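You operate a simulated robot arm through the tools that you are given. There is no shell and no other tool.

The job below is to be done with a simulated robot arm. You get a single attempt, and the scene is never put back.

Task
Pack the unit that the slip names: seat it in the foam, add the NUTS bag, fold both flaps.

Only the result counts: the job must be done as asked and must still hold three seconds after the hand-in. Knocking over, shifting, dropping, spilling or breaking anything else fails it. Flat cloth is picked up by pressing the open fingertips on it (5 to 10 N) and closing them slowly along it; thin cloth reads only 2 to 8 mm in the jaws.

Robot
A 6-joint arm with a two-finger gripper, fixed in place. Base frame: the origin is on the floor under the middle of its stand, x ahead of it, y to its left, z up; the work surface is at about z = 0.8. Lengths are in m, angles in rad, forces in N, time in s.
It reaches about 1.572 m from its shoulder. Its first joint turns from -2.897 to 2.897 rad. Payload 2.45 kg.
Tool frame: the origin (TCP) lies between the finger pads and is the grasp point; the fingertips stand 0.02 m ahead of it; z points along the fingers, y is the line along which they close. The gripper opens to 0.14 m; its body begins 0.168 m behind the TCP.
Orientation is that of the tool frame in the base frame, as [roll, pitch, yaw] about the fixed x, y, z axes, in that order (R = Rz(yaw) Ry(pitch) Rx(roll)). With the fingers straight down and closing along the base's y, the tool's x points along the base's -x, its y along +y and its z along -z.

Tools
- The arm moves only by the tool nudge_tool. Its arguments are lists of equal length, an entry for each row: "xyz": the shift along the tool's x, y, z in mm, a list of three; "turn": the turn, a rotation vector about the tool's x, y, z in rad, a list of three. In form: {"xyz": [[dx, dy, dz], ...], "turn": [[ax, ay, az], ...]}. A call has 1 to 20 rows; each row is the pose to reach, as a shift and turn from the pose commanded when the call began, along the tool's axes at that moment. "gripper" is the opening, from 0 (shut) to 1 (fully open), set as the call begins (left out, the last holds). Each row takes 0.2 s and may step no farther than 0.05 m and 0.15 rad from the row before; otherwise, or with a gripper value out of range, the whole call is refused. Where a pose cannot be reached the arm comes as near as it can. A force on the tool above 90 N (or 10 N above the force at the start of the call, whichever is more), or a blocked arm, ends the call early, and 0.2 s more pass. The fingers move at their own pace (about 0.045 m/s each) and stop on an object; they squeeze with about 25 N. The grip force told is the motor's: it shows also when the fingers shut on nothing. Time passes only in rows, and 0.2 s behind the last, so rows that repeat a pose let the fingers close. It gives the time, the measured TCP pose, the force on the tool (base axes), the opening and the grip force at its end, in the units of the frame above (readings bear some noise), with the torque about the TCP (base axes, N m) and any sound that the robot's microphone picked up.
- Cameras (640 x 400 px; columns grow to the right, rows downward): "scene" is fixed at [0.4114, 0.4891, 1.4436]; the picture's right is [-0.59, -0.80, 0.00], its down [-0.36, 0.27, -0.89] and it looks along [0.72, -0.53, -0.45] (base axes); focal length 371 px, centre (320, 200). "wrist" rides on the gripper at [0.078, 0.011, -0.209] in the tool frame; the picture's right is [-0.14, 0.99, 0.00], its down [-0.92, -0.13, -0.37] and it looks along [-0.36, -0.05, 0.93] (tool axes); focal length 280 px, centre (320, 200). There is no depth. A picture from a camera that has moved, and an enlarged one, comes with that camera's place and axes in the base frame and with its lens. The place of the scene camera against the robot may be out by one fixed shift of up to 0.025 m in any direction.
- capture(camera): a new picture of that camera. The clock stands still meanwhile.
- zoom(camera, box): a new picture of the part [left, top, right, bottom] of that camera's present view, enlarged. The clock stands still meanwhile.
- hand_in(): hands the job in; it is judged then, once.

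Places have to be worked out from the pictures, the camera data and where the tool is seen. Open the gripper and draw the arm clear of the work before you hand the job in, unless the task says otherwise.

The tools are called after "Request:" as name(argument=value, ...) on one line, values as JSON. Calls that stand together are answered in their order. nudge_tool: Moves the arm, as the interface text tells. Its arguments: {"type":"object","properties":{"xyz":{"type":"array"},"turn":{"type":"array"},"gripper":{"type":"number"}},"required":["xyz","turn"]} The other tools are called the same way: capture (camera) takes a picture; zoom (camera, box) takes an enlarged picture of a part of a camera's view; hand_in () hands the job in.

At the start:

```text
clock: 0.0
eef_pos: [0.8284, -0.1094, 1.2442]
tool_rot: [-3.14, 0.0, 3.141]
contact_force: [0.2, 0.7, 0.4]
moment: [0.02, 0.0, 0.01]
gripper_width: 0.1399
grip_force: 0.0
```

scene: 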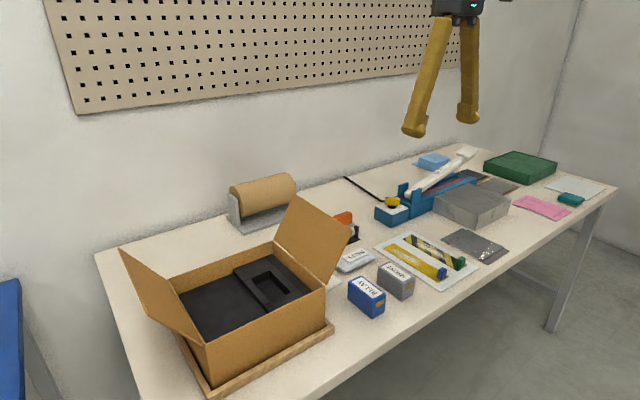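
wrist: 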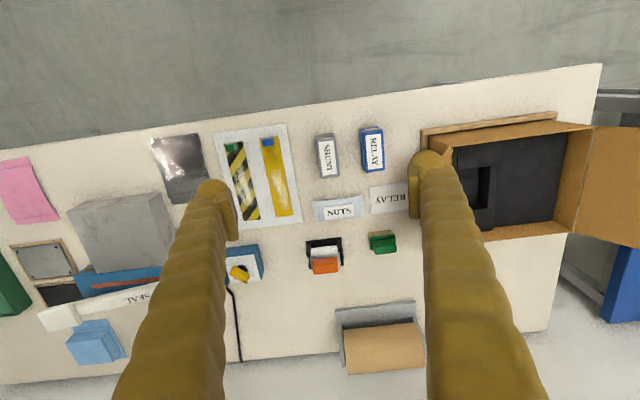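

The wrist view shows a slip lettered RELAY, SHUNT and RELAY units, a NUTS bag, and the open box with foam. I take enlarged views to confirm these before moving.

Request:
zoom(camera="wrist", box=[290, 110, 430, 280])

Request:
zoom(camera="scene", box=[320, 200, 480, 320])

Request:
zoom(camera="scene", box=[100, 180, 360, 400])

Request:
zoom(camera="wrist", box=[410, 90, 640, 260])

```text
2.35 times, centred on (360, 195) of wrist
camera zoom: at [0.7496, -0.0979, 1.4532], right [0.14, 0.99, 0.0], down [0.92, -0.13, 0.37], along [0.36, -0.05, -0.93], focal length 660 px, centre (226, 212)
```

zoom: 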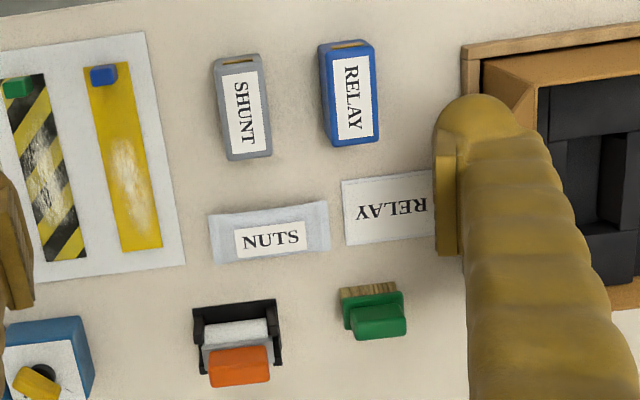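

```text
3.33 times, centred on (400, 260) of scene
camera zoom: at [0.4114, 0.4891, 1.4436], right [-0.59, -0.8, 0.0], down [-0.36, 0.27, -0.89], along [0.72, -0.53, -0.45], focal length 1236 px, centre (53, 0)
```

zoom: 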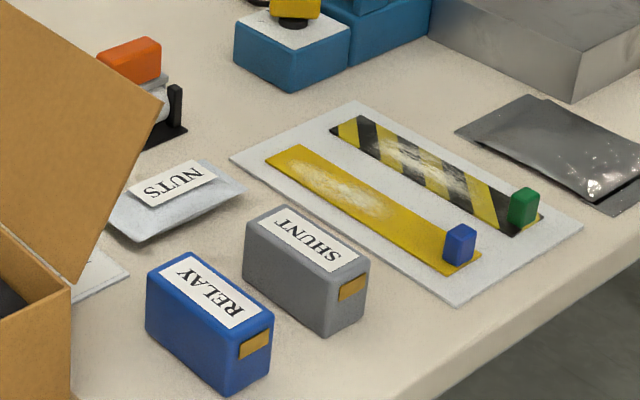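

```text
1.82 times, centred on (230, 290) of scene
camera zoom: at [0.4114, 0.4891, 1.4436], right [-0.59, -0.8, 0.0], down [-0.36, 0.27, -0.89], along [0.72, -0.53, -0.45], focal length 674 px, centre (484, 36)
```

zoom: 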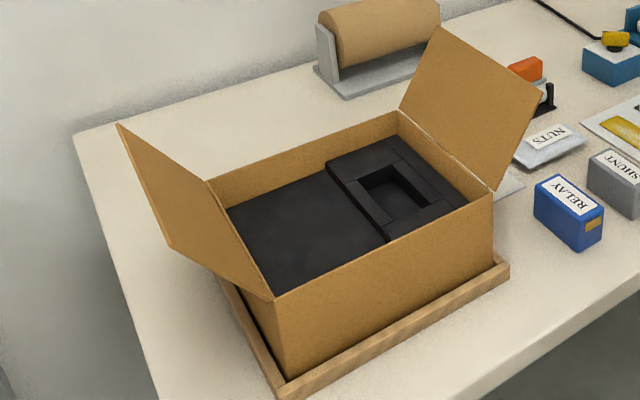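

```text
2.35 times, centred on (525, 175) of wrist
camera zoom: at [0.7496, -0.0979, 1.4532], right [0.14, 0.99, 0.0], down [0.92, -0.13, 0.37], along [0.36, -0.05, -0.93], focal length 660 px, centre (-162, 259)
```

zoom: 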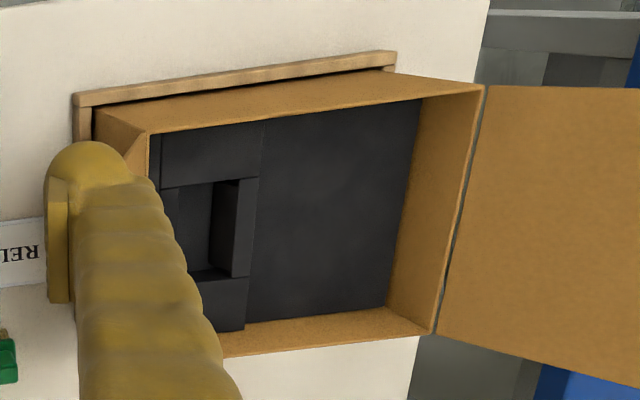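

The slip reads RELAY, so the blue RELAY unit is the one to pack. I move the open gripper at height to the left (+y) so the wrist camera looks into the box between the fingers.

Request:
nudge_tool(xyz=[[0, 40, 0], [0, 80, 0], [0, 120, 0], [0, 160, 0], [0, 200, 0], [0, 240, 0], [0, 280, 0], [0, 320, 0], [0, 360, 0], [0, 390, 0], [0, 390, 0]], turn=[[0, 0, 0], [0, 0, 0], [0, 0, 0], [0, 0, 0], [0, 0, 0], [0, 0, 0], [0, 0, 0], [0, 0, 0], [0, 0, 0], [0, 0, 0], [0, 0, 0]], gripper=1)

```text
clock: 2.4
eef_pos: [0.8295, 0.2823, 1.2447]
tool_rot: [-3.14, 0.0, 3.141]
contact_force: [-0.7, -1.0, -0.4]
moment: [-0.03, 0.01, -0.04]
gripper_width: 0.1401
grip_force: 0.1
```

The arm is now above the box front at y≈0.28. I take a wrist picture and a scene picture to measure the box and the pocket.

Request:
capture(camera="wrist")

Request:
zoom(camera="wrist", box=[220, 100, 400, 260])

Request:
capture(camera="scene")

```text
taken
camera wrist: at [0.751, 0.2933, 1.4535], right [0.14, 0.99, 0.0], down [0.92, -0.13, 0.37], along [0.36, -0.05, -0.93], focal length 280 px, centre (320, 200)
```

wrist: 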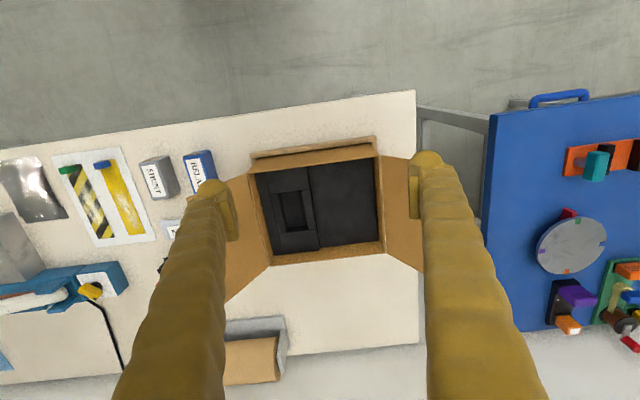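

```text
2.50 times, centred on (310, 180) of wrist
camera zoom: at [0.751, 0.2933, 1.4535], right [0.14, 0.99, 0.0], down [0.92, -0.13, 0.37], along [0.36, -0.05, -0.93], focal length 701 px, centre (345, 250)
```

zoom: 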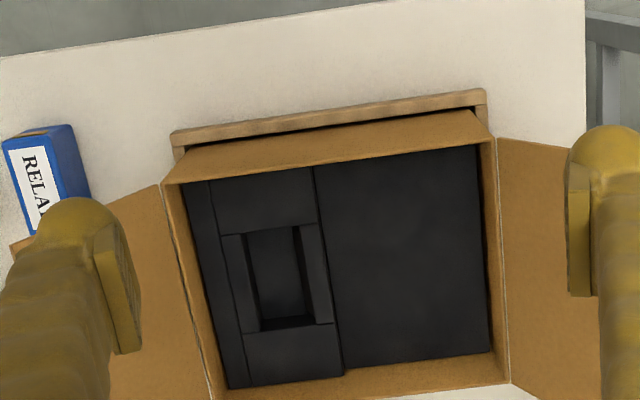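

```text
taken
```

scene: 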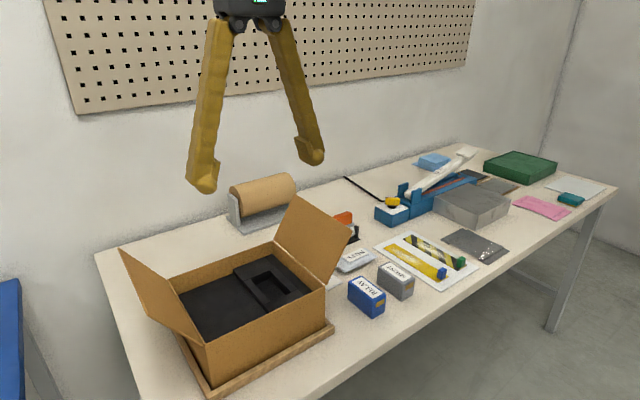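

The foam has a raised block with a stepped pocket, its long side along x, near the −y side of the box. I enlarge the scene view on the fingertips to calibrate the scene camera's offset and get heights right.

Request:
zoom(camera="scene", box=[170, 90, 350, 200])

Request:
zoom(camera="scene", box=[170, 220, 340, 340])

Request:
zoom(camera="wrist", box=[245, 145, 345, 265])

```text
3.56 times, centred on (260, 145) of scene
camera zoom: at [0.4114, 0.4891, 1.4436], right [-0.59, -0.8, 0.0], down [-0.36, 0.27, -0.89], along [0.72, -0.53, -0.45], focal length 1319 px, centre (533, 396)
```

zoom: 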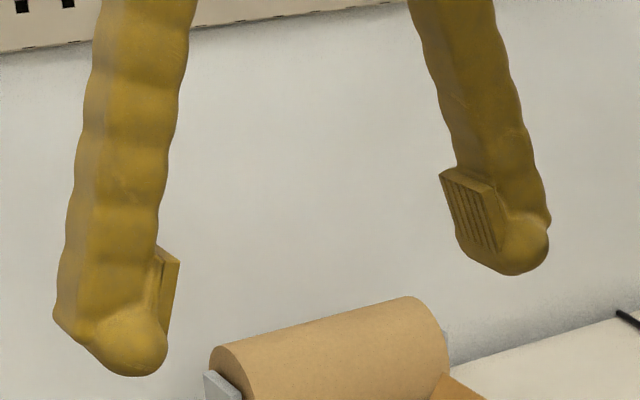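

```text
3.33 times, centred on (255, 280) of scene
camera zoom: at [0.4114, 0.4891, 1.4436], right [-0.59, -0.8, 0.0], down [-0.36, 0.27, -0.89], along [0.72, -0.53, -0.45], focal length 1236 px, centre (537, -67)
```

zoom: 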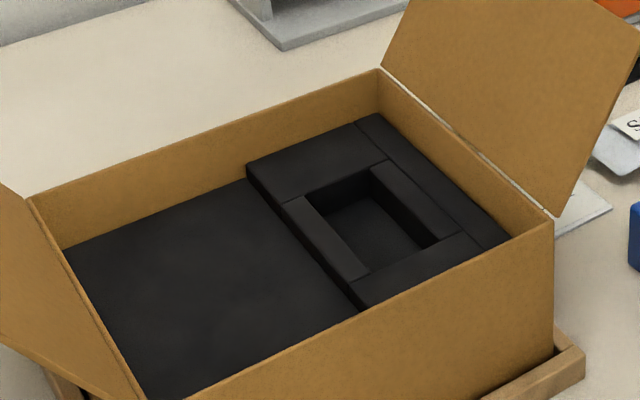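

```text
3.33 times, centred on (295, 205) of wrist
camera zoom: at [0.751, 0.2933, 1.4535], right [0.14, 0.99, 0.0], down [0.92, -0.13, 0.37], along [0.36, -0.05, -0.93], focal length 935 px, centre (403, 183)
```

zoom: 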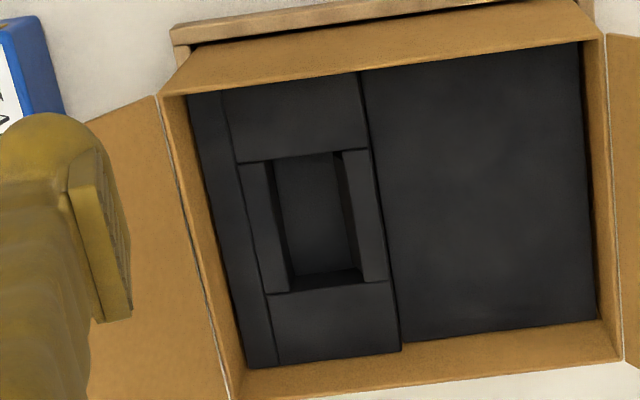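

Triangulating the two wrist views puts the box rim at z≈0.93, spanning x 0.88–1.10 and y 0.133–0.388, square to the base. The pocket is around x 0.944–1.039, y 0.178–0.226. Next I go over to the unit, slip and bag for a closer look.

Request:
nudge_tool(xyz=[[8, -40, 0], [16, -80, 0], [24, -120, 0], [32, -160, 0], [40, -200, 0], [48, -240, 0], [56, -280, 0], [60, -300, 0], [60, -300, 0]], turn=[[0, 0, 0], [0, 0, 0], [0, 0, 0], [0, 0, 0], [0, 0, 0], [0, 0, 0], [0, 0, 0], [0, 0, 0], [0, 0, 0]], gripper=1)

Request:
capture(camera="wrist")

Request:
zoom(camera="wrist", box=[230, 130, 430, 280])

Request:
zoom(camera="wrist", box=[400, 60, 640, 240])

```text
clock: 4.4
eef_pos: [0.7677, -0.0189, 1.2446]
tool_rot: [3.141, 0.0, -3.141]
contact_force: [-0.2, -0.5, -1.7]
moment: [-0.01, 0.0, 0.0]
gripper_width: 0.1399
grip_force: 0.1
```

```text
taken
camera wrist: at [0.6898, -0.0077, 1.4524], right [0.14, 0.99, 0.0], down [0.92, -0.13, 0.37], along [0.36, -0.05, -0.93], focal length 280 px, centre (320, 200)
```

wrist: 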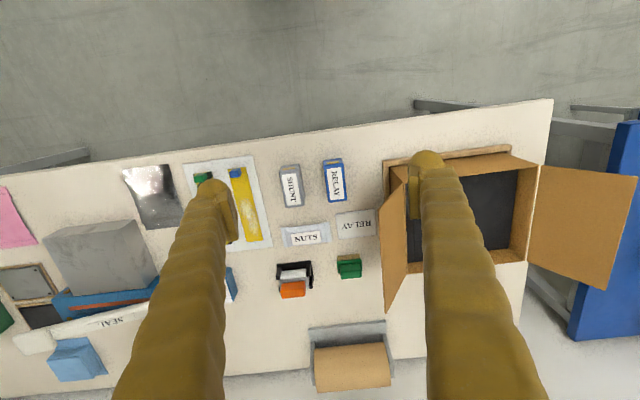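

```text
2.67 times, centred on (330, 205) of wrist
camera zoom: at [0.6898, -0.0077, 1.4524], right [0.14, 0.99, 0.0], down [0.92, -0.13, 0.37], along [0.36, -0.05, -0.93], focal length 748 px, centre (293, 187)
```

zoom: 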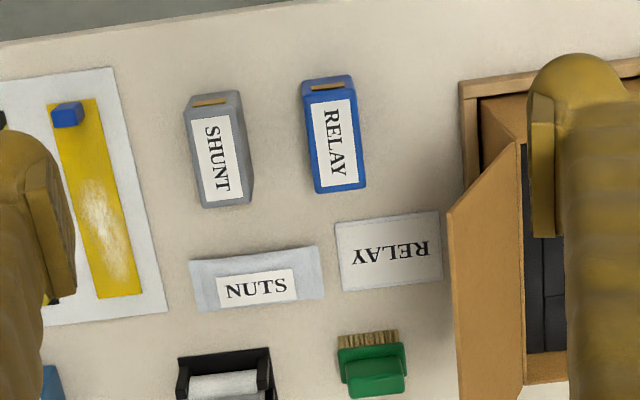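

```text
2.22 times, centred on (520, 150) of wrist
camera zoom: at [0.6898, -0.0077, 1.4524], right [0.14, 0.99, 0.0], down [0.92, -0.13, 0.37], along [0.36, -0.05, -0.93], focal length 623 px, centre (-124, 311)
```

zoom: 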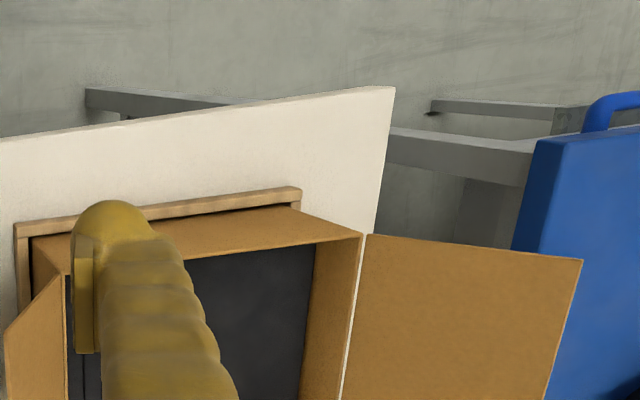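

The slip clearly reads RELAY; the unit's top is at z≈0.859, about 0.085 (x) by 0.045 (y), centred near (0.888, 0.000) with its gold end towards −x. I zoom the scene view tighter on the foam pocket and on the bag/units to understand the pocket's step and heights.

Request:
zoom(camera="scene", box=[230, 245, 320, 320])

Request:
zoom(camera="scene", box=[335, 240, 415, 325])

Request:
zoom(camera="wrist", box=[275, 150, 390, 260])

```text
5.33 times, centred on (275, 282) of scene
camera zoom: at [0.4114, 0.4891, 1.4436], right [-0.59, -0.8, 0.0], down [-0.36, 0.27, -0.89], along [0.72, -0.53, -0.45], focal length 1978 px, centre (560, -240)
```

zoom: 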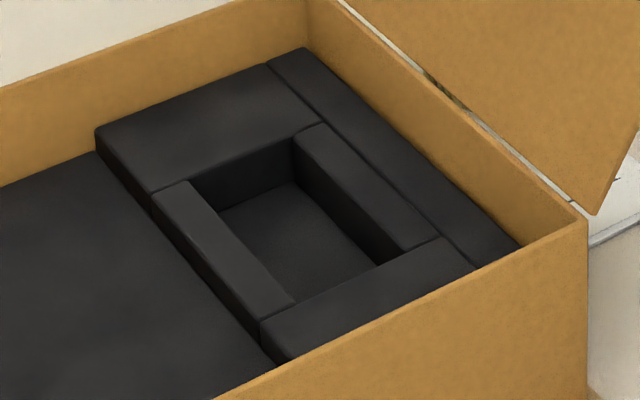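

```text
4.71 times, centred on (375, 282) of scene
camera zoom: at [0.4114, 0.4891, 1.4436], right [-0.59, -0.8, 0.0], down [-0.36, 0.27, -0.89], along [0.72, -0.53, -0.45], focal length 1745 px, centre (61, -188)
```

zoom: 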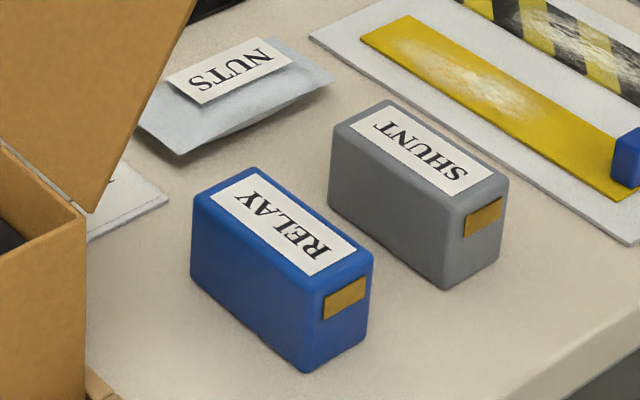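

```text
3.64 times, centred on (332, 205) of wrist
camera zoom: at [0.6898, -0.0077, 1.4524], right [0.14, 0.99, 0.0], down [0.92, -0.13, 0.37], along [0.36, -0.05, -0.93], focal length 1020 px, centre (274, 182)
```

zoom: 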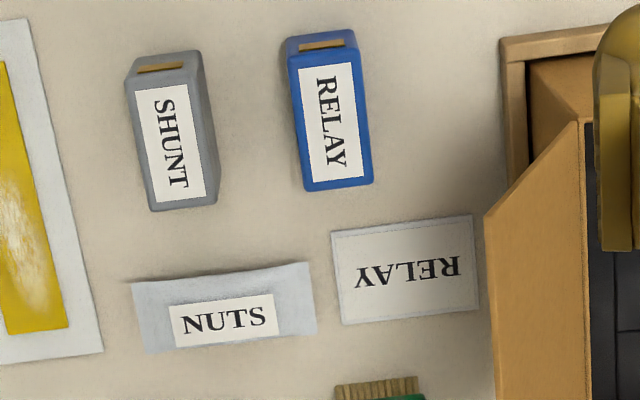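

The pocket is about 0.02 deep with foam top at z≈0.892. The −y flap leans out to about y≈0.06 at z≈1.04, so I need the gripper body's width before descending beside it; I look at the gripper in the scene view.

Request:
capture(camera="scene")

Request:
zoom(camera="scene", box=[330, 0, 530, 140])

```text
taken
```

scene: 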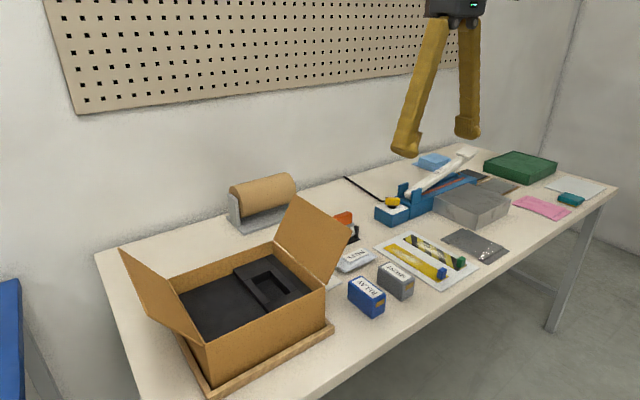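

```text
2.86 times, centred on (430, 70) of scene
camera zoom: at [0.4114, 0.4891, 1.4436], right [-0.59, -0.8, 0.0], down [-0.36, 0.27, -0.89], along [0.72, -0.53, -0.45], focal length 1060 px, centre (6, 571)
```

zoom: 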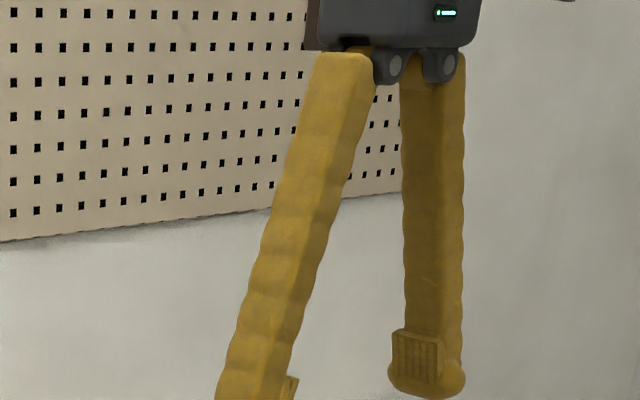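

The gripper body is only about 0.06 wide, so there is room beside the leaning flap (tip at y≈0.06). I narrow the fingers to ~0.066 m and move above the RELAY unit, staying at z≈1.0 for a check.

Request:
nudge_tool(xyz=[[-20, 5, 30], [-40, 10, 60], [-60, 12, 95], [-80, 14, 130], [-100, 16, 165], [-115, 18, 200], [-120, 19, 230], [-120, 19, 245], [-120, 19, 245]], turn=[[0, 0, 0], [0, 0, 0], [0, 0, 0], [0, 0, 0], [0, 0, 0], [0, 0, 0], [0, 0, 0], [0, 0, 0], [0, 0, 0]], gripper=0.47)

Request:
capture(camera="wrist")

Request:
capture(camera="scene")

```text
clock: 6.4
eef_pos: [0.8878, 0.0006, 0.9992]
tool_rot: [3.141, 0.001, -3.141]
contact_force: [-0.4, -0.1, 0.1]
moment: [-0.01, 0.0, -0.02]
gripper_width: 0.0656
grip_force: 0.0
```

```text
taken
camera wrist: at [0.8092, 0.0117, 1.2086], right [0.14, 0.99, 0.0], down [0.92, -0.13, 0.37], along [0.36, -0.05, -0.93], focal length 280 px, centre (320, 200)
```

wrist: 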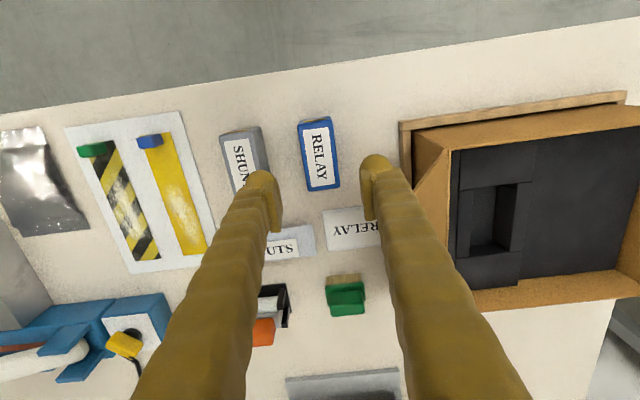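

```text
taken
```

scene: 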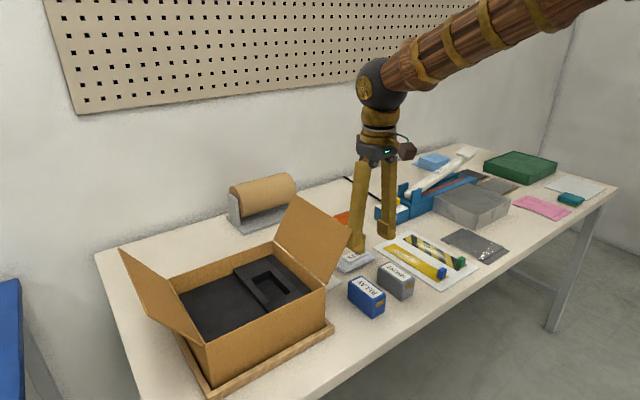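

The unit sits between the fingers as expected, around (0.886, 0.000). I enlarge the wrist view to refine its edges and yaw before descending.

Request:
zoom(camera="wrist", box=[270, 100, 390, 220])

Request:
zoom(camera="scene", box=[320, 130, 430, 320])

Request:
zoom(camera="wrist", box=[400, 90, 640, 320])

```text
3.33 times, centred on (330, 160) of wrist
camera zoom: at [0.8092, 0.0117, 1.2086], right [0.14, 0.99, 0.0], down [0.92, -0.13, 0.37], along [0.36, -0.05, -0.93], focal length 935 px, centre (287, 333)
```

zoom: 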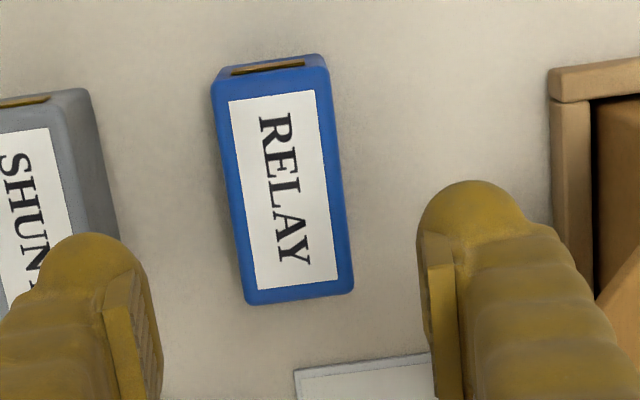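

```text
2.11 times, centred on (375, 225) of scene
camera zoom: at [0.4114, 0.4891, 1.4436], right [-0.59, -0.8, 0.0], down [-0.36, 0.27, -0.89], along [0.72, -0.53, -0.45], focal length 781 px, centre (204, 147)
```

zoom: 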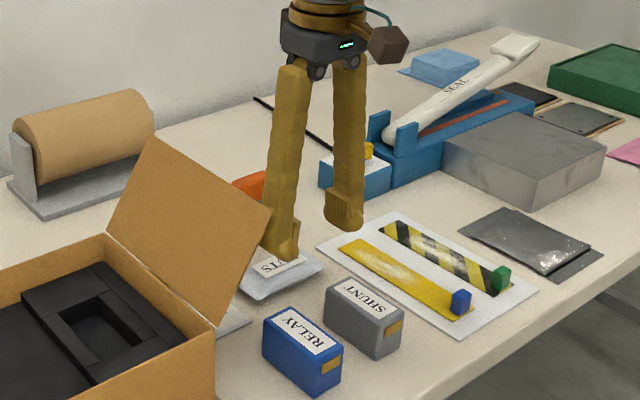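

```text
1.74 times, centred on (520, 205) of wrist
camera zoom: at [0.8092, 0.0117, 1.2086], right [0.14, 0.99, 0.0], down [0.92, -0.13, 0.37], along [0.36, -0.05, -0.93], focal length 488 px, centre (-28, 191)
```

zoom: 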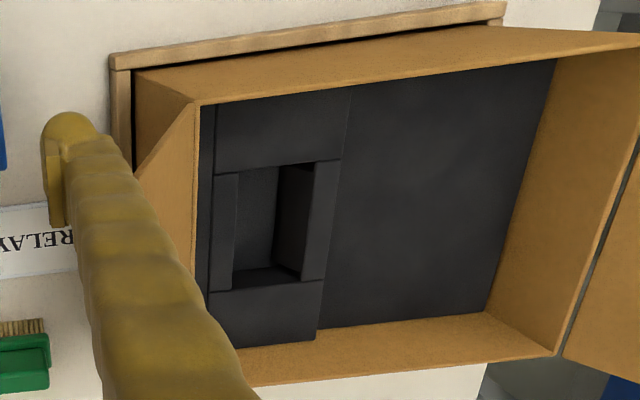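

Unit outline: x 0.846–0.9325, y −0.022 to 0.021, yaw ≈ 0; SHUNT's near face is at y≈−0.079, leaving ~13 mm beside the outer finger. I descend straight to TCP z≈0.847 so the tips end about 27 mm above the table.

Request:
nudge_tool(xyz=[[-1, -1, 30], [-1, -1, 60], [-1, -1, 90], [-1, -1, 115], [-1, -1, 135], [-1, -1, 152], [-1, -1, 152]], turn=[[0, 0, 0], [0, 0, 0], [0, 0, 0], [0, 0, 0], [0, 0, 0], [0, 0, 0], [0, 0, 0]], gripper=0.47)

Request:
capture(camera="wrist")

Request:
zoom(camera="scene", box=[320, 170, 430, 330])

```text
clock: 8.0
eef_pos: [0.8883, -0.0, 0.8478]
tool_rot: [-3.141, 0.0, -3.14]
contact_force: [0.1, -0.3, 0.2]
moment: [-0.03, 0.01, 0.0]
gripper_width: 0.066
grip_force: 0.0
```

```text
taken
camera wrist: at [0.8106, 0.0114, 1.0571], right [0.14, 0.99, 0.0], down [0.92, -0.13, 0.37], along [0.37, -0.05, -0.93], focal length 280 px, centre (320, 200)
```

wrist: 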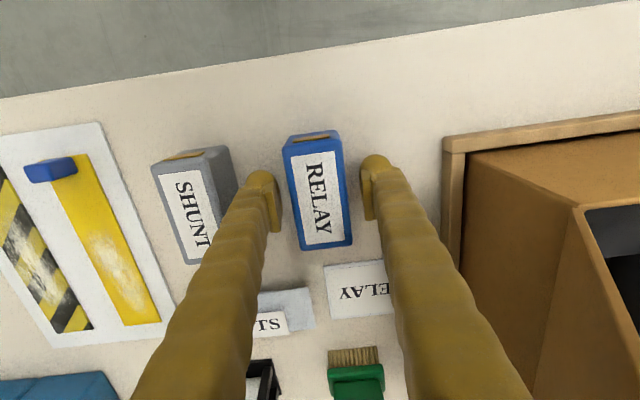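

```text
2.50 times, centred on (375, 250) of scene
camera zoom: at [0.4114, 0.4891, 1.4436], right [-0.59, -0.8, 0.0], down [-0.36, 0.27, -0.89], along [0.72, -0.53, -0.45], focal length 927 px, centre (182, 75)
```

zoom: 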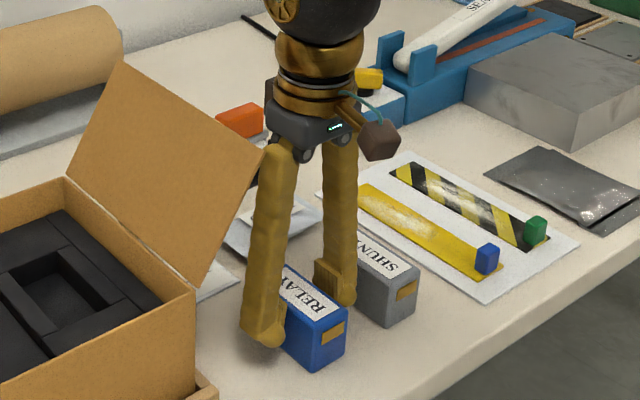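

The fingers straddle the unit with no contact forces. I close on it now, holding the pose.

Request:
nudge_tool(xyz=[[0, 0, 0], [0, 0, 0], [0, 0, 0], [0, 0, 0], [0, 0, 0]], turn=[[0, 0, 0], [0, 0, 0], [0, 0, 0], [0, 0, 0], [0, 0, 0]], gripper=0.2)

```text
clock: 9.2
eef_pos: [0.8885, 0.0008, 0.8477]
tool_rot: [3.14, 0.001, -3.14]
contact_force: [0.1, -0.7, -0.8]
moment: [-0.04, -0.08, 0.02]
gripper_width: 0.0437
grip_force: 24.8
```

Gripped at 0.0437 m with ~25 N. I lift straight up to clear the flaps (tips at z≈1.04).

Request:
nudge_tool(xyz=[[0, 0, -10], [0, 0, -35], [0, 0, -70], [0, 0, -110], [0, 0, -150], [0, 0, -190], [0, 0, -230], [0, 0, -270], [0, 0, -310], [0, 0, -310]], turn=[[0, 0, 0], [0, 0, 0], [0, 0, 0], [0, 0, 0], [0, 0, 0], [0, 0, 0], [0, 0, 0], [0, 0, 0], [0, 0, 0], [0, 0, 0]], gripper=0.2)

Request:
capture(camera="wrist")

Request:
capture(camera="scene")

```text
clock: 11.4
eef_pos: [0.8883, -0.0022, 1.1578]
tool_rot: [-3.141, -0.001, 3.141]
contact_force: [0.2, 0.2, -1.7]
moment: [-0.03, 0.0, -0.06]
gripper_width: 0.0441
grip_force: 24.7
```

```text
taken
camera wrist: at [0.8109, 0.0086, 1.3662], right [0.14, 0.99, 0.0], down [0.92, -0.13, 0.37], along [0.36, -0.05, -0.93], focal length 280 px, centre (320, 200)
```

wrist: 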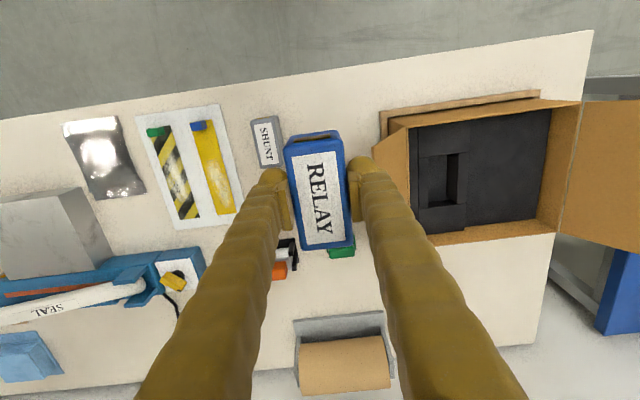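

```text
taken
```

scene: 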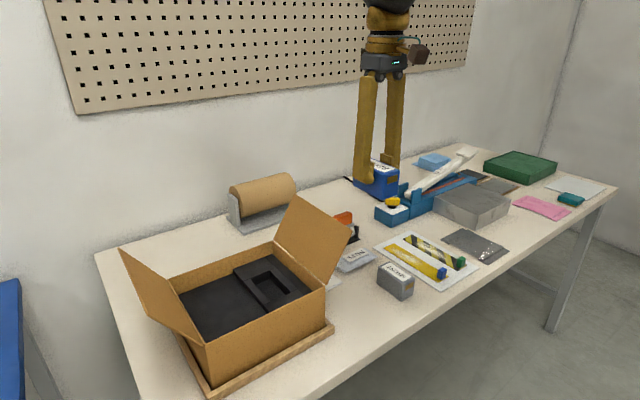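

The unit is held firmly and level. I estimate the pocket centre at (0.991, 0.2025), so I carry the unit over at this height, clear of the flap, and then go partway down.

Request:
nudge_tool(xyz=[[-18, 36, 0], [-36, 72, 0], [-54, 108, 0], [-72, 144, 0], [-90, 180, 0], [-101, 203, 0], [-101, 203, 30], [-101, 203, 60], [-101, 203, 90], [-101, 203, 120], [-101, 203, 150], [-101, 203, 150]], turn=[[0, 0, 0], [0, 0, 0], [0, 0, 0], [0, 0, 0], [0, 0, 0], [0, 0, 0], [0, 0, 0], [0, 0, 0], [0, 0, 0], [0, 0, 0], [0, 0, 0], [0, 0, 0]], gripper=0.2)

Request:
capture(camera="wrist")

Request:
zoom(camera="wrist", box=[240, 100, 420, 260])

Request:
zoom(camera="scene", box=[180, 150, 360, 330])

```text
clock: 14.0
eef_pos: [0.9902, 0.2045, 1.0064]
tool_rot: [-3.141, 0.0, -3.141]
contact_force: [0.5, 0.7, -2.5]
moment: [-0.01, 0.01, -0.01]
gripper_width: 0.0441
grip_force: 25.0
```

```text
taken
camera wrist: at [0.9116, 0.2149, 1.2158], right [0.14, 0.99, 0.0], down [0.92, -0.13, 0.37], along [0.37, -0.05, -0.93], focal length 280 px, centre (320, 200)
```

wrist: 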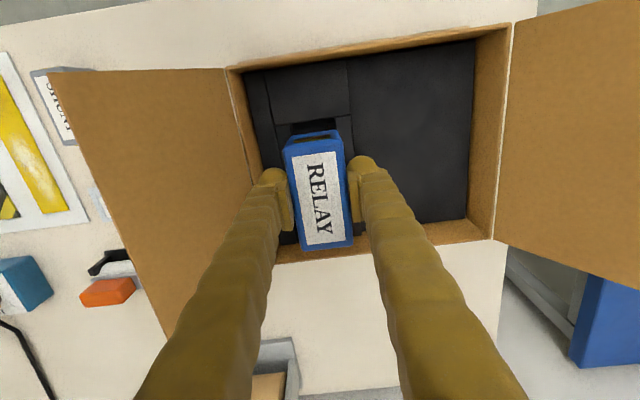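

```text
2.50 times, centred on (330, 180) of wrist
camera zoom: at [0.9116, 0.2149, 1.2158], right [0.14, 0.99, 0.0], down [0.92, -0.13, 0.37], along [0.37, -0.05, -0.93], focal length 701 px, centre (295, 250)
```

zoom: 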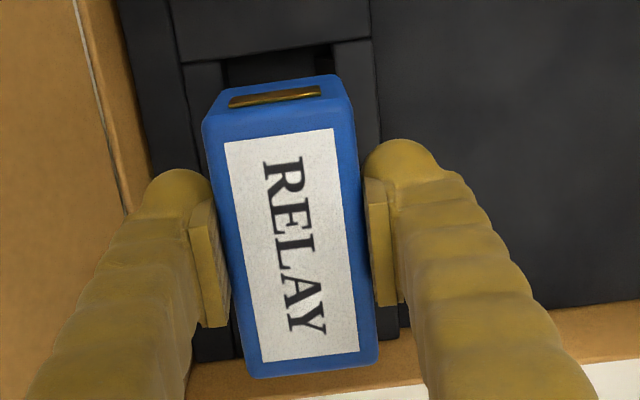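

```text
2.22 times, centred on (270, 240) of scene
camera zoom: at [0.4114, 0.4891, 1.4436], right [-0.59, -0.8, 0.0], down [-0.36, 0.27, -0.89], along [0.72, -0.53, -0.45], focal length 824 px, centre (431, 111)
```

zoom: 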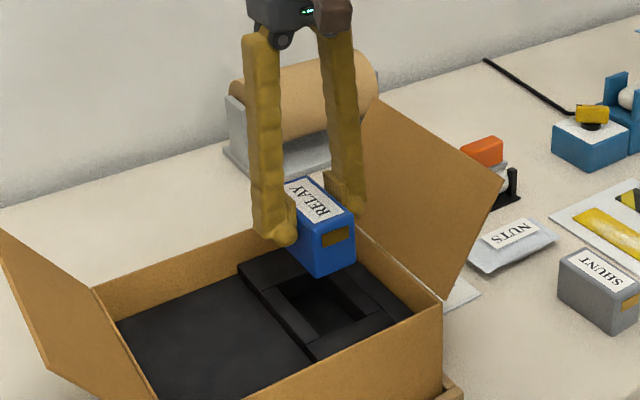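

Comparing unit and pocket in the same close view: pocket y spans 0.177–0.2275 (centre 0.2023) while the held unit's centre is ~2 mm further +y; x has 3–5 mm margin both ends. I shift −2 mm in y and descend until the unit's base is about 12 mm above the foam.

Request:
nudge_tool(xyz=[[0, -2, 15], [0, -2, 30], [0, -2, 45], [0, -2, 53], [0, -2, 53]], turn=[[0, 0, 0], [0, 0, 0], [0, 0, 0], [0, 0, 0], [0, 0, 0]], gripper=0.2)

Request:
zoom(camera="wrist", box=[240, 100, 420, 260])

Request:
zoom(camera="scene", box=[220, 200, 330, 320])

```text
clock: 15.2
eef_pos: [0.9891, 0.2015, 0.9534]
tool_rot: [-3.14, 0.001, -3.141]
contact_force: [0.0, 0.1, -2.5]
moment: [0.04, -0.01, 0.01]
gripper_width: 0.044
grip_force: 24.3
```

```text
2.50 times, centred on (330, 180) of wrist
camera zoom: at [0.9116, 0.212, 1.1621], right [0.14, 0.99, 0.0], down [0.92, -0.13, 0.37], along [0.36, -0.05, -0.93], focal length 701 px, centre (295, 250)
```

zoom: 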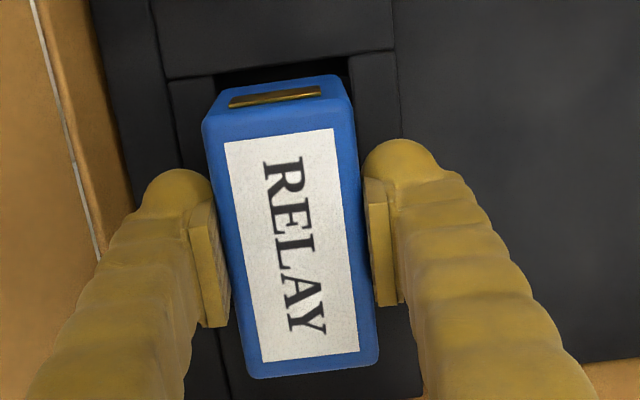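

```text
3.33 times, centred on (275, 260) of scene
camera zoom: at [0.4114, 0.4891, 1.4436], right [-0.59, -0.8, 0.0], down [-0.36, 0.27, -0.89], along [0.72, -0.53, -0.45], focal length 1236 px, centre (470, 0)
```

zoom: 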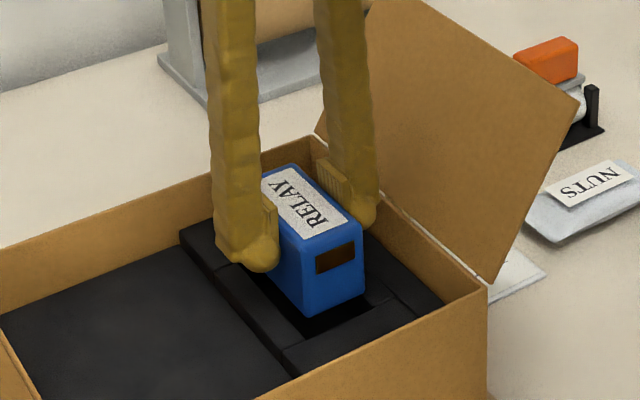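

The unit is now centred over the pocket within about 1 mm in y and 3+ mm in x. I lower it 20 mm in small steps to enter the pocket and check the force.

Request:
nudge_tool(xyz=[[0, 0.5, 5], [0, 0.5, 10], [0, 0.5, 14], [0, 0.5, 17], [0, 0.5, 20]], turn=[[0, 0, 0], [0, 0, 0], [0, 0, 0], [0, 0, 0], [0, 0, 0]], gripper=0.2)

Request:
zoom(camera="wrist", box=[240, 100, 420, 260])

Request:
zoom(camera="scene", box=[230, 215, 320, 310])

```text
clock: 16.4
eef_pos: [0.9904, 0.2004, 0.9336]
tool_rot: [-3.141, 0.001, 3.141]
contact_force: [-0.8, -0.7, -1.3]
moment: [-0.01, 0.05, 0.04]
gripper_width: 0.0441
grip_force: 24.6
```

```text
2.50 times, centred on (330, 180) of wrist
camera zoom: at [0.9125, 0.2114, 1.1431], right [0.14, 0.99, 0.0], down [0.92, -0.13, 0.37], along [0.36, -0.05, -0.93], focal length 701 px, centre (295, 250)
```

zoom: 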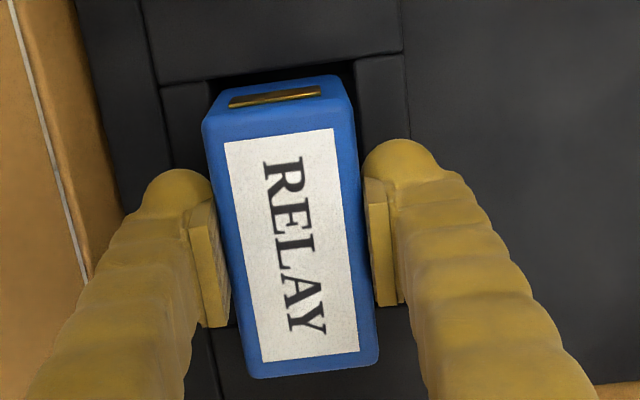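

```text
4.21 times, centred on (275, 262) of scene
camera zoom: at [0.4114, 0.4891, 1.4436], right [-0.59, -0.8, 0.0], down [-0.36, 0.27, -0.89], along [0.72, -0.53, -0.45], focal length 1562 px, centre (510, -63)
```

zoom: 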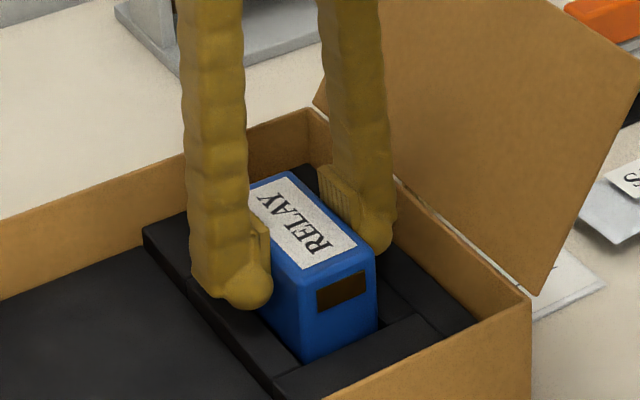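

No contact yet and gaps look even on both sides. I go down 11 mm more in small steps and check force.

Request:
nudge_tool(xyz=[[0, 0, 3], [0, 0, 6], [0, 0, 9], [0, 0, 11]], turn=[[0, 0, 0], [0, 0, 0], [0, 0, 0], [0, 0, 0]], gripper=0.2)

Request:
zoom(camera="scene", box=[230, 215, 320, 310])

```text
clock: 17.4
eef_pos: [0.9904, 0.2008, 0.9223]
tool_rot: [3.141, 0.001, -3.141]
contact_force: [0.2, -5.6, -0.8]
moment: [-0.21, -0.03, -0.02]
gripper_width: 0.0439
grip_force: 25.0
```

```text
4.21 times, centred on (275, 262) of scene
camera zoom: at [0.4114, 0.4891, 1.4436], right [-0.59, -0.8, 0.0], down [-0.36, 0.27, -0.89], along [0.72, -0.53, -0.45], focal length 1562 px, centre (510, -63)
```

zoom: 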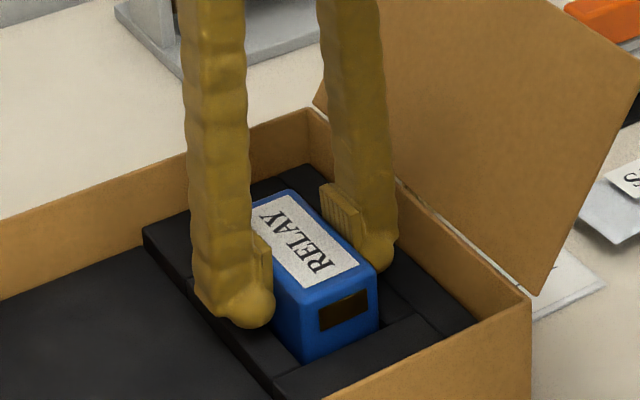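

A side force of −5.6 N shows the unit lightly pressing the +y foam bar. I ease 1 mm towards −y and check again.

Request:
nudge_tool(xyz=[[0, -0.5, 0], [0, -1, 0], [0, -1, 0]], turn=[[0, 0, 0], [0, 0, 0], [0, 0, 0]], gripper=0.2)

```text
clock: 18.2
eef_pos: [0.9902, 0.2001, 0.9229]
tool_rot: [3.141, 0.0, 3.141]
contact_force: [0.8, -4.8, -4.3]
moment: [-0.26, -0.02, 0.05]
gripper_width: 0.044
grip_force: 25.0
```

Side force barely changed (−4.8 N). I shift a further 1.5 mm to −y to see which way it responds.

Request:
nudge_tool(xyz=[[0, -0.5, 0], [0, -1, 0], [0, -1.5, 0], [0, -1.5, 0]], turn=[[0, 0, 0], [0, 0, 0], [0, 0, 0], [0, 0, 0]], gripper=0.2)

Request:
zoom(camera="wrist", box=[240, 100, 420, 260])

```text
clock: 19.2
eef_pos: [0.9905, 0.1995, 0.9234]
tool_rot: [3.141, -0.001, -3.142]
contact_force: [3.8, 18.7, -3.7]
moment: [0.36, -0.06, -0.07]
gripper_width: 0.0442
grip_force: 25.0
```

```text
2.50 times, centred on (330, 180) of wrist
camera zoom: at [0.9114, 0.2098, 1.1322], right [0.14, 0.99, 0.0], down [0.92, -0.13, 0.37], along [0.37, -0.05, -0.93], focal length 701 px, centre (295, 250)
```

zoom: 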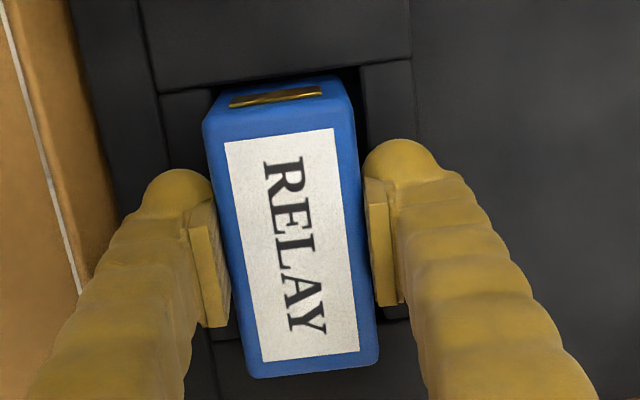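

The force flipped to +18.7 N, so the centre lies about 1 mm back. I return +1.1 mm in y and re-read.

Request:
nudge_tool(xyz=[[0, 0.5, 0], [0, 1.1, 0], [0, 1.1, 0]], turn=[[0, 0, 0], [0, 0, 0], [0, 0, 0]], gripper=0.2)

```text
clock: 20.0
eef_pos: [0.9907, 0.1994, 0.9225]
tool_rot: [-3.142, 0.001, -3.141]
contact_force: [0.4, 12.0, -0.5]
moment: [0.16, 0.0, 0.0]
gripper_width: 0.0444
grip_force: 24.6
```

Still +12 N with some hysteresis; I ease another +0.6 mm in y.

Request:
nudge_tool(xyz=[[0, 0.6, 0], [0, 0.6, 0]], turn=[[0, 0, 0], [0, 0, 0]], gripper=0.2)

```text
clock: 20.6
eef_pos: [0.9899, 0.2009, 0.9237]
tool_rot: [-3.141, -0.002, 3.141]
contact_force: [-1.4, 1.3, 0.1]
moment: [-0.04, 0.09, 0.01]
gripper_width: 0.044
grip_force: 25.3
```

Side force is now ~1 N, so the unit is centred. I lower it in 2 mm steps until the pocket floor pushes back.

Request:
nudge_tool(xyz=[[0, 0, 1.5], [0, 0, 3], [0, 0, 4]], turn=[[0, 0, 0], [0, 0, 0], [0, 0, 0]], gripper=0.2)

```text
clock: 21.4
eef_pos: [0.9899, 0.1992, 0.918]
tool_rot: [-3.14, -0.002, 3.141]
contact_force: [-1.9, -6.7, 0.6]
moment: [-0.35, 0.03, -0.01]
gripper_width: 0.0442
grip_force: 25.2
```

TCP is at 0.918 with no upward push yet. I lower 3 mm more with a −0.3 mm y correction.

Request:
nudge_tool(xyz=[[0, -0.3, 1], [0, -0.3, 2], [0, -0.3, 3]], turn=[[0, 0, 0], [0, 0, 0], [0, 0, 0]], gripper=0.2)

Request:
zoom(camera="scene", box=[230, 215, 320, 310])

Request:
zoom(camera="wrist", box=[240, 100, 420, 260])

```text
clock: 22.2
eef_pos: [0.9904, 0.2006, 0.9173]
tool_rot: [-3.141, 0.001, -3.142]
contact_force: [1.6, 0.5, 20.4]
moment: [0.0, -0.04, 0.0]
gripper_width: 0.0444
grip_force: 25.2
```

```text
4.21 times, centred on (275, 262) of scene
camera zoom: at [0.4114, 0.4891, 1.4436], right [-0.59, -0.8, 0.0], down [-0.36, 0.27, -0.89], along [0.72, -0.53, -0.45], focal length 1562 px, centre (510, -63)
```

zoom: 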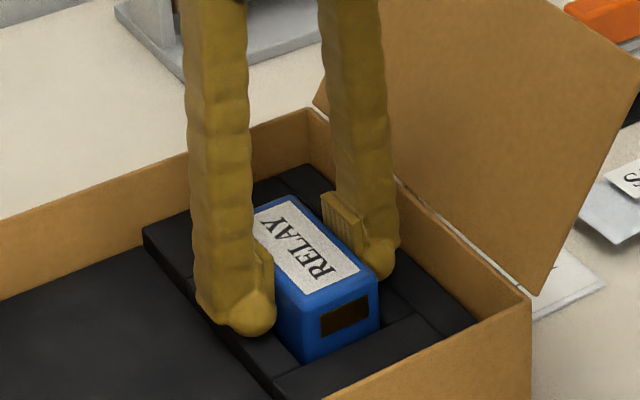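

```text
2.50 times, centred on (330, 180) of wrist
camera zoom: at [0.9115, 0.2107, 1.1259], right [0.14, 0.99, 0.0], down [0.92, -0.13, 0.37], along [0.37, -0.05, -0.93], focal length 701 px, centre (295, 250)
```

zoom: 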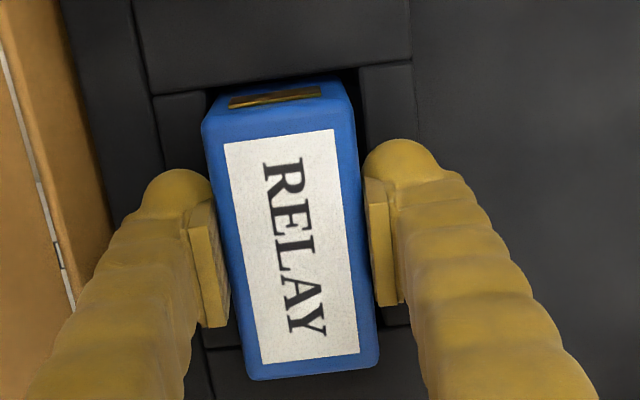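

The floor now pushes back with 20 N, with no side force or moment: the unit is at the bottom of the pocket. I open the fingers only ~4 mm per side (the −y wall is close) and then withdraw upward.

Request:
nudge_tool(xyz=[[0, 0, -1], [0, 0, -1], [0, 0, -1]], turn=[[0, 0, 0], [0, 0, 0], [0, 0, 0]], gripper=0.38)

Request:
zoom(camera="wrist", box=[240, 100, 420, 260])

```text
clock: 23.0
eef_pos: [0.9896, 0.2, 0.9169]
tool_rot: [3.142, 0.0, 3.141]
contact_force: [0.1, -0.7, -0.1]
moment: [0.01, -0.03, 0.0]
gripper_width: 0.053
grip_force: 0.1
```

```text
2.50 times, centred on (330, 180) of wrist
camera zoom: at [0.9119, 0.2107, 1.1256], right [0.14, 0.99, 0.0], down [0.92, -0.13, 0.37], along [0.36, -0.05, -0.93], focal length 701 px, centre (295, 250)
```

zoom: 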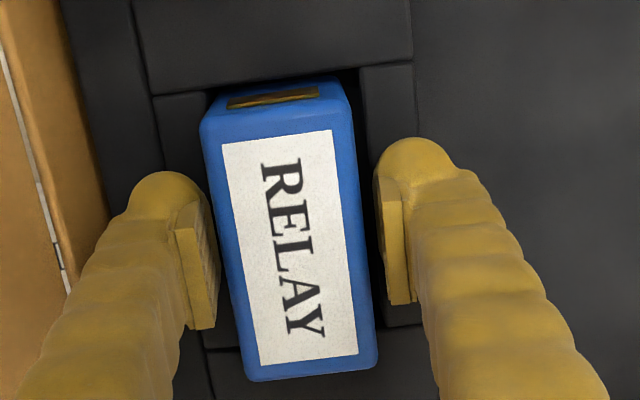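

The fingers are free of the unit and forces are near zero. I draw straight up out of the box and look at the seating.

Request:
nudge_tool(xyz=[[0, 0, -10], [0, 0, -30], [0, 0, -60], [0, 0, -100], [0, 0, -140], [0, 0, -180], [0, 0, -220], [0, 0, -260], [0, 0, -260]], turn=[[0, 0, 0], [0, 0, 0], [0, 0, 0], [0, 0, 0], [0, 0, 0], [0, 0, 0], [0, 0, 0], [0, 0, 0], [0, 0, 0]], gripper=0.38)

Request:
capture(camera="wrist")

Request:
zoom(camera="scene", box=[180, 200, 340, 330])

Request:
zoom(camera="scene", box=[230, 240, 320, 310])

```text
clock: 25.0
eef_pos: [0.9898, 0.2034, 1.1793]
tool_rot: [-3.14, -0.001, -3.14]
contact_force: [0.5, 0.1, -1.0]
moment: [0.05, 0.01, 0.01]
gripper_width: 0.053
grip_force: 0.1
```

```text
taken
camera wrist: at [0.9126, 0.2131, 1.3885], right [0.14, 0.99, 0.0], down [0.92, -0.13, 0.37], along [0.36, -0.05, -0.93], focal length 280 px, centre (320, 200)
```

wrist: 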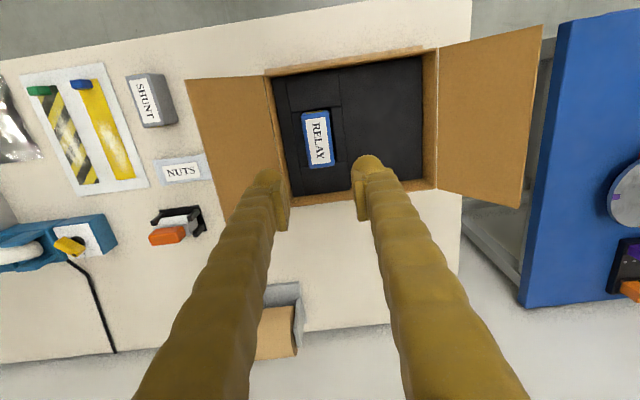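

```text
3.08 times, centred on (260, 265) of scene
camera zoom: at [0.4114, 0.4891, 1.4436], right [-0.59, -0.8, 0.0], down [-0.36, 0.27, -0.89], along [0.72, -0.53, -0.45], focal length 1141 px, centre (505, 0)
```

zoom: 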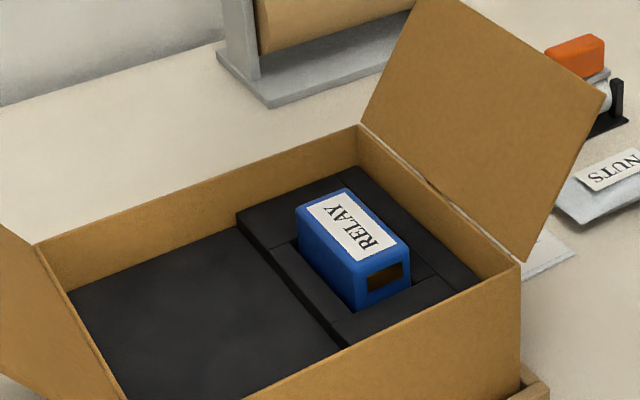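

```text
5.71 times, centred on (275, 275) of scene
camera zoom: at [0.4114, 0.4891, 1.4436], right [-0.59, -0.8, 0.0], down [-0.36, 0.27, -0.89], along [0.72, -0.53, -0.45], focal length 2119 px, centre (577, -229)
```

zoom: 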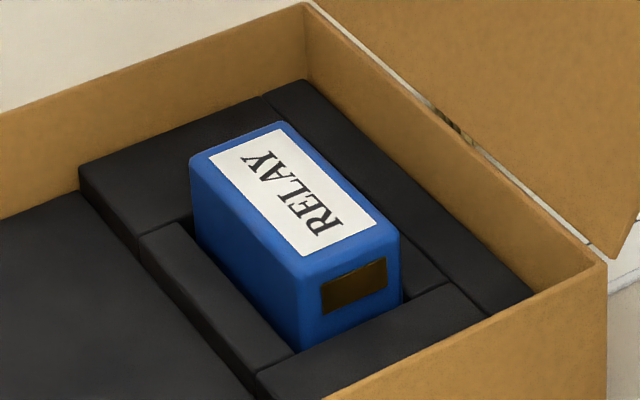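

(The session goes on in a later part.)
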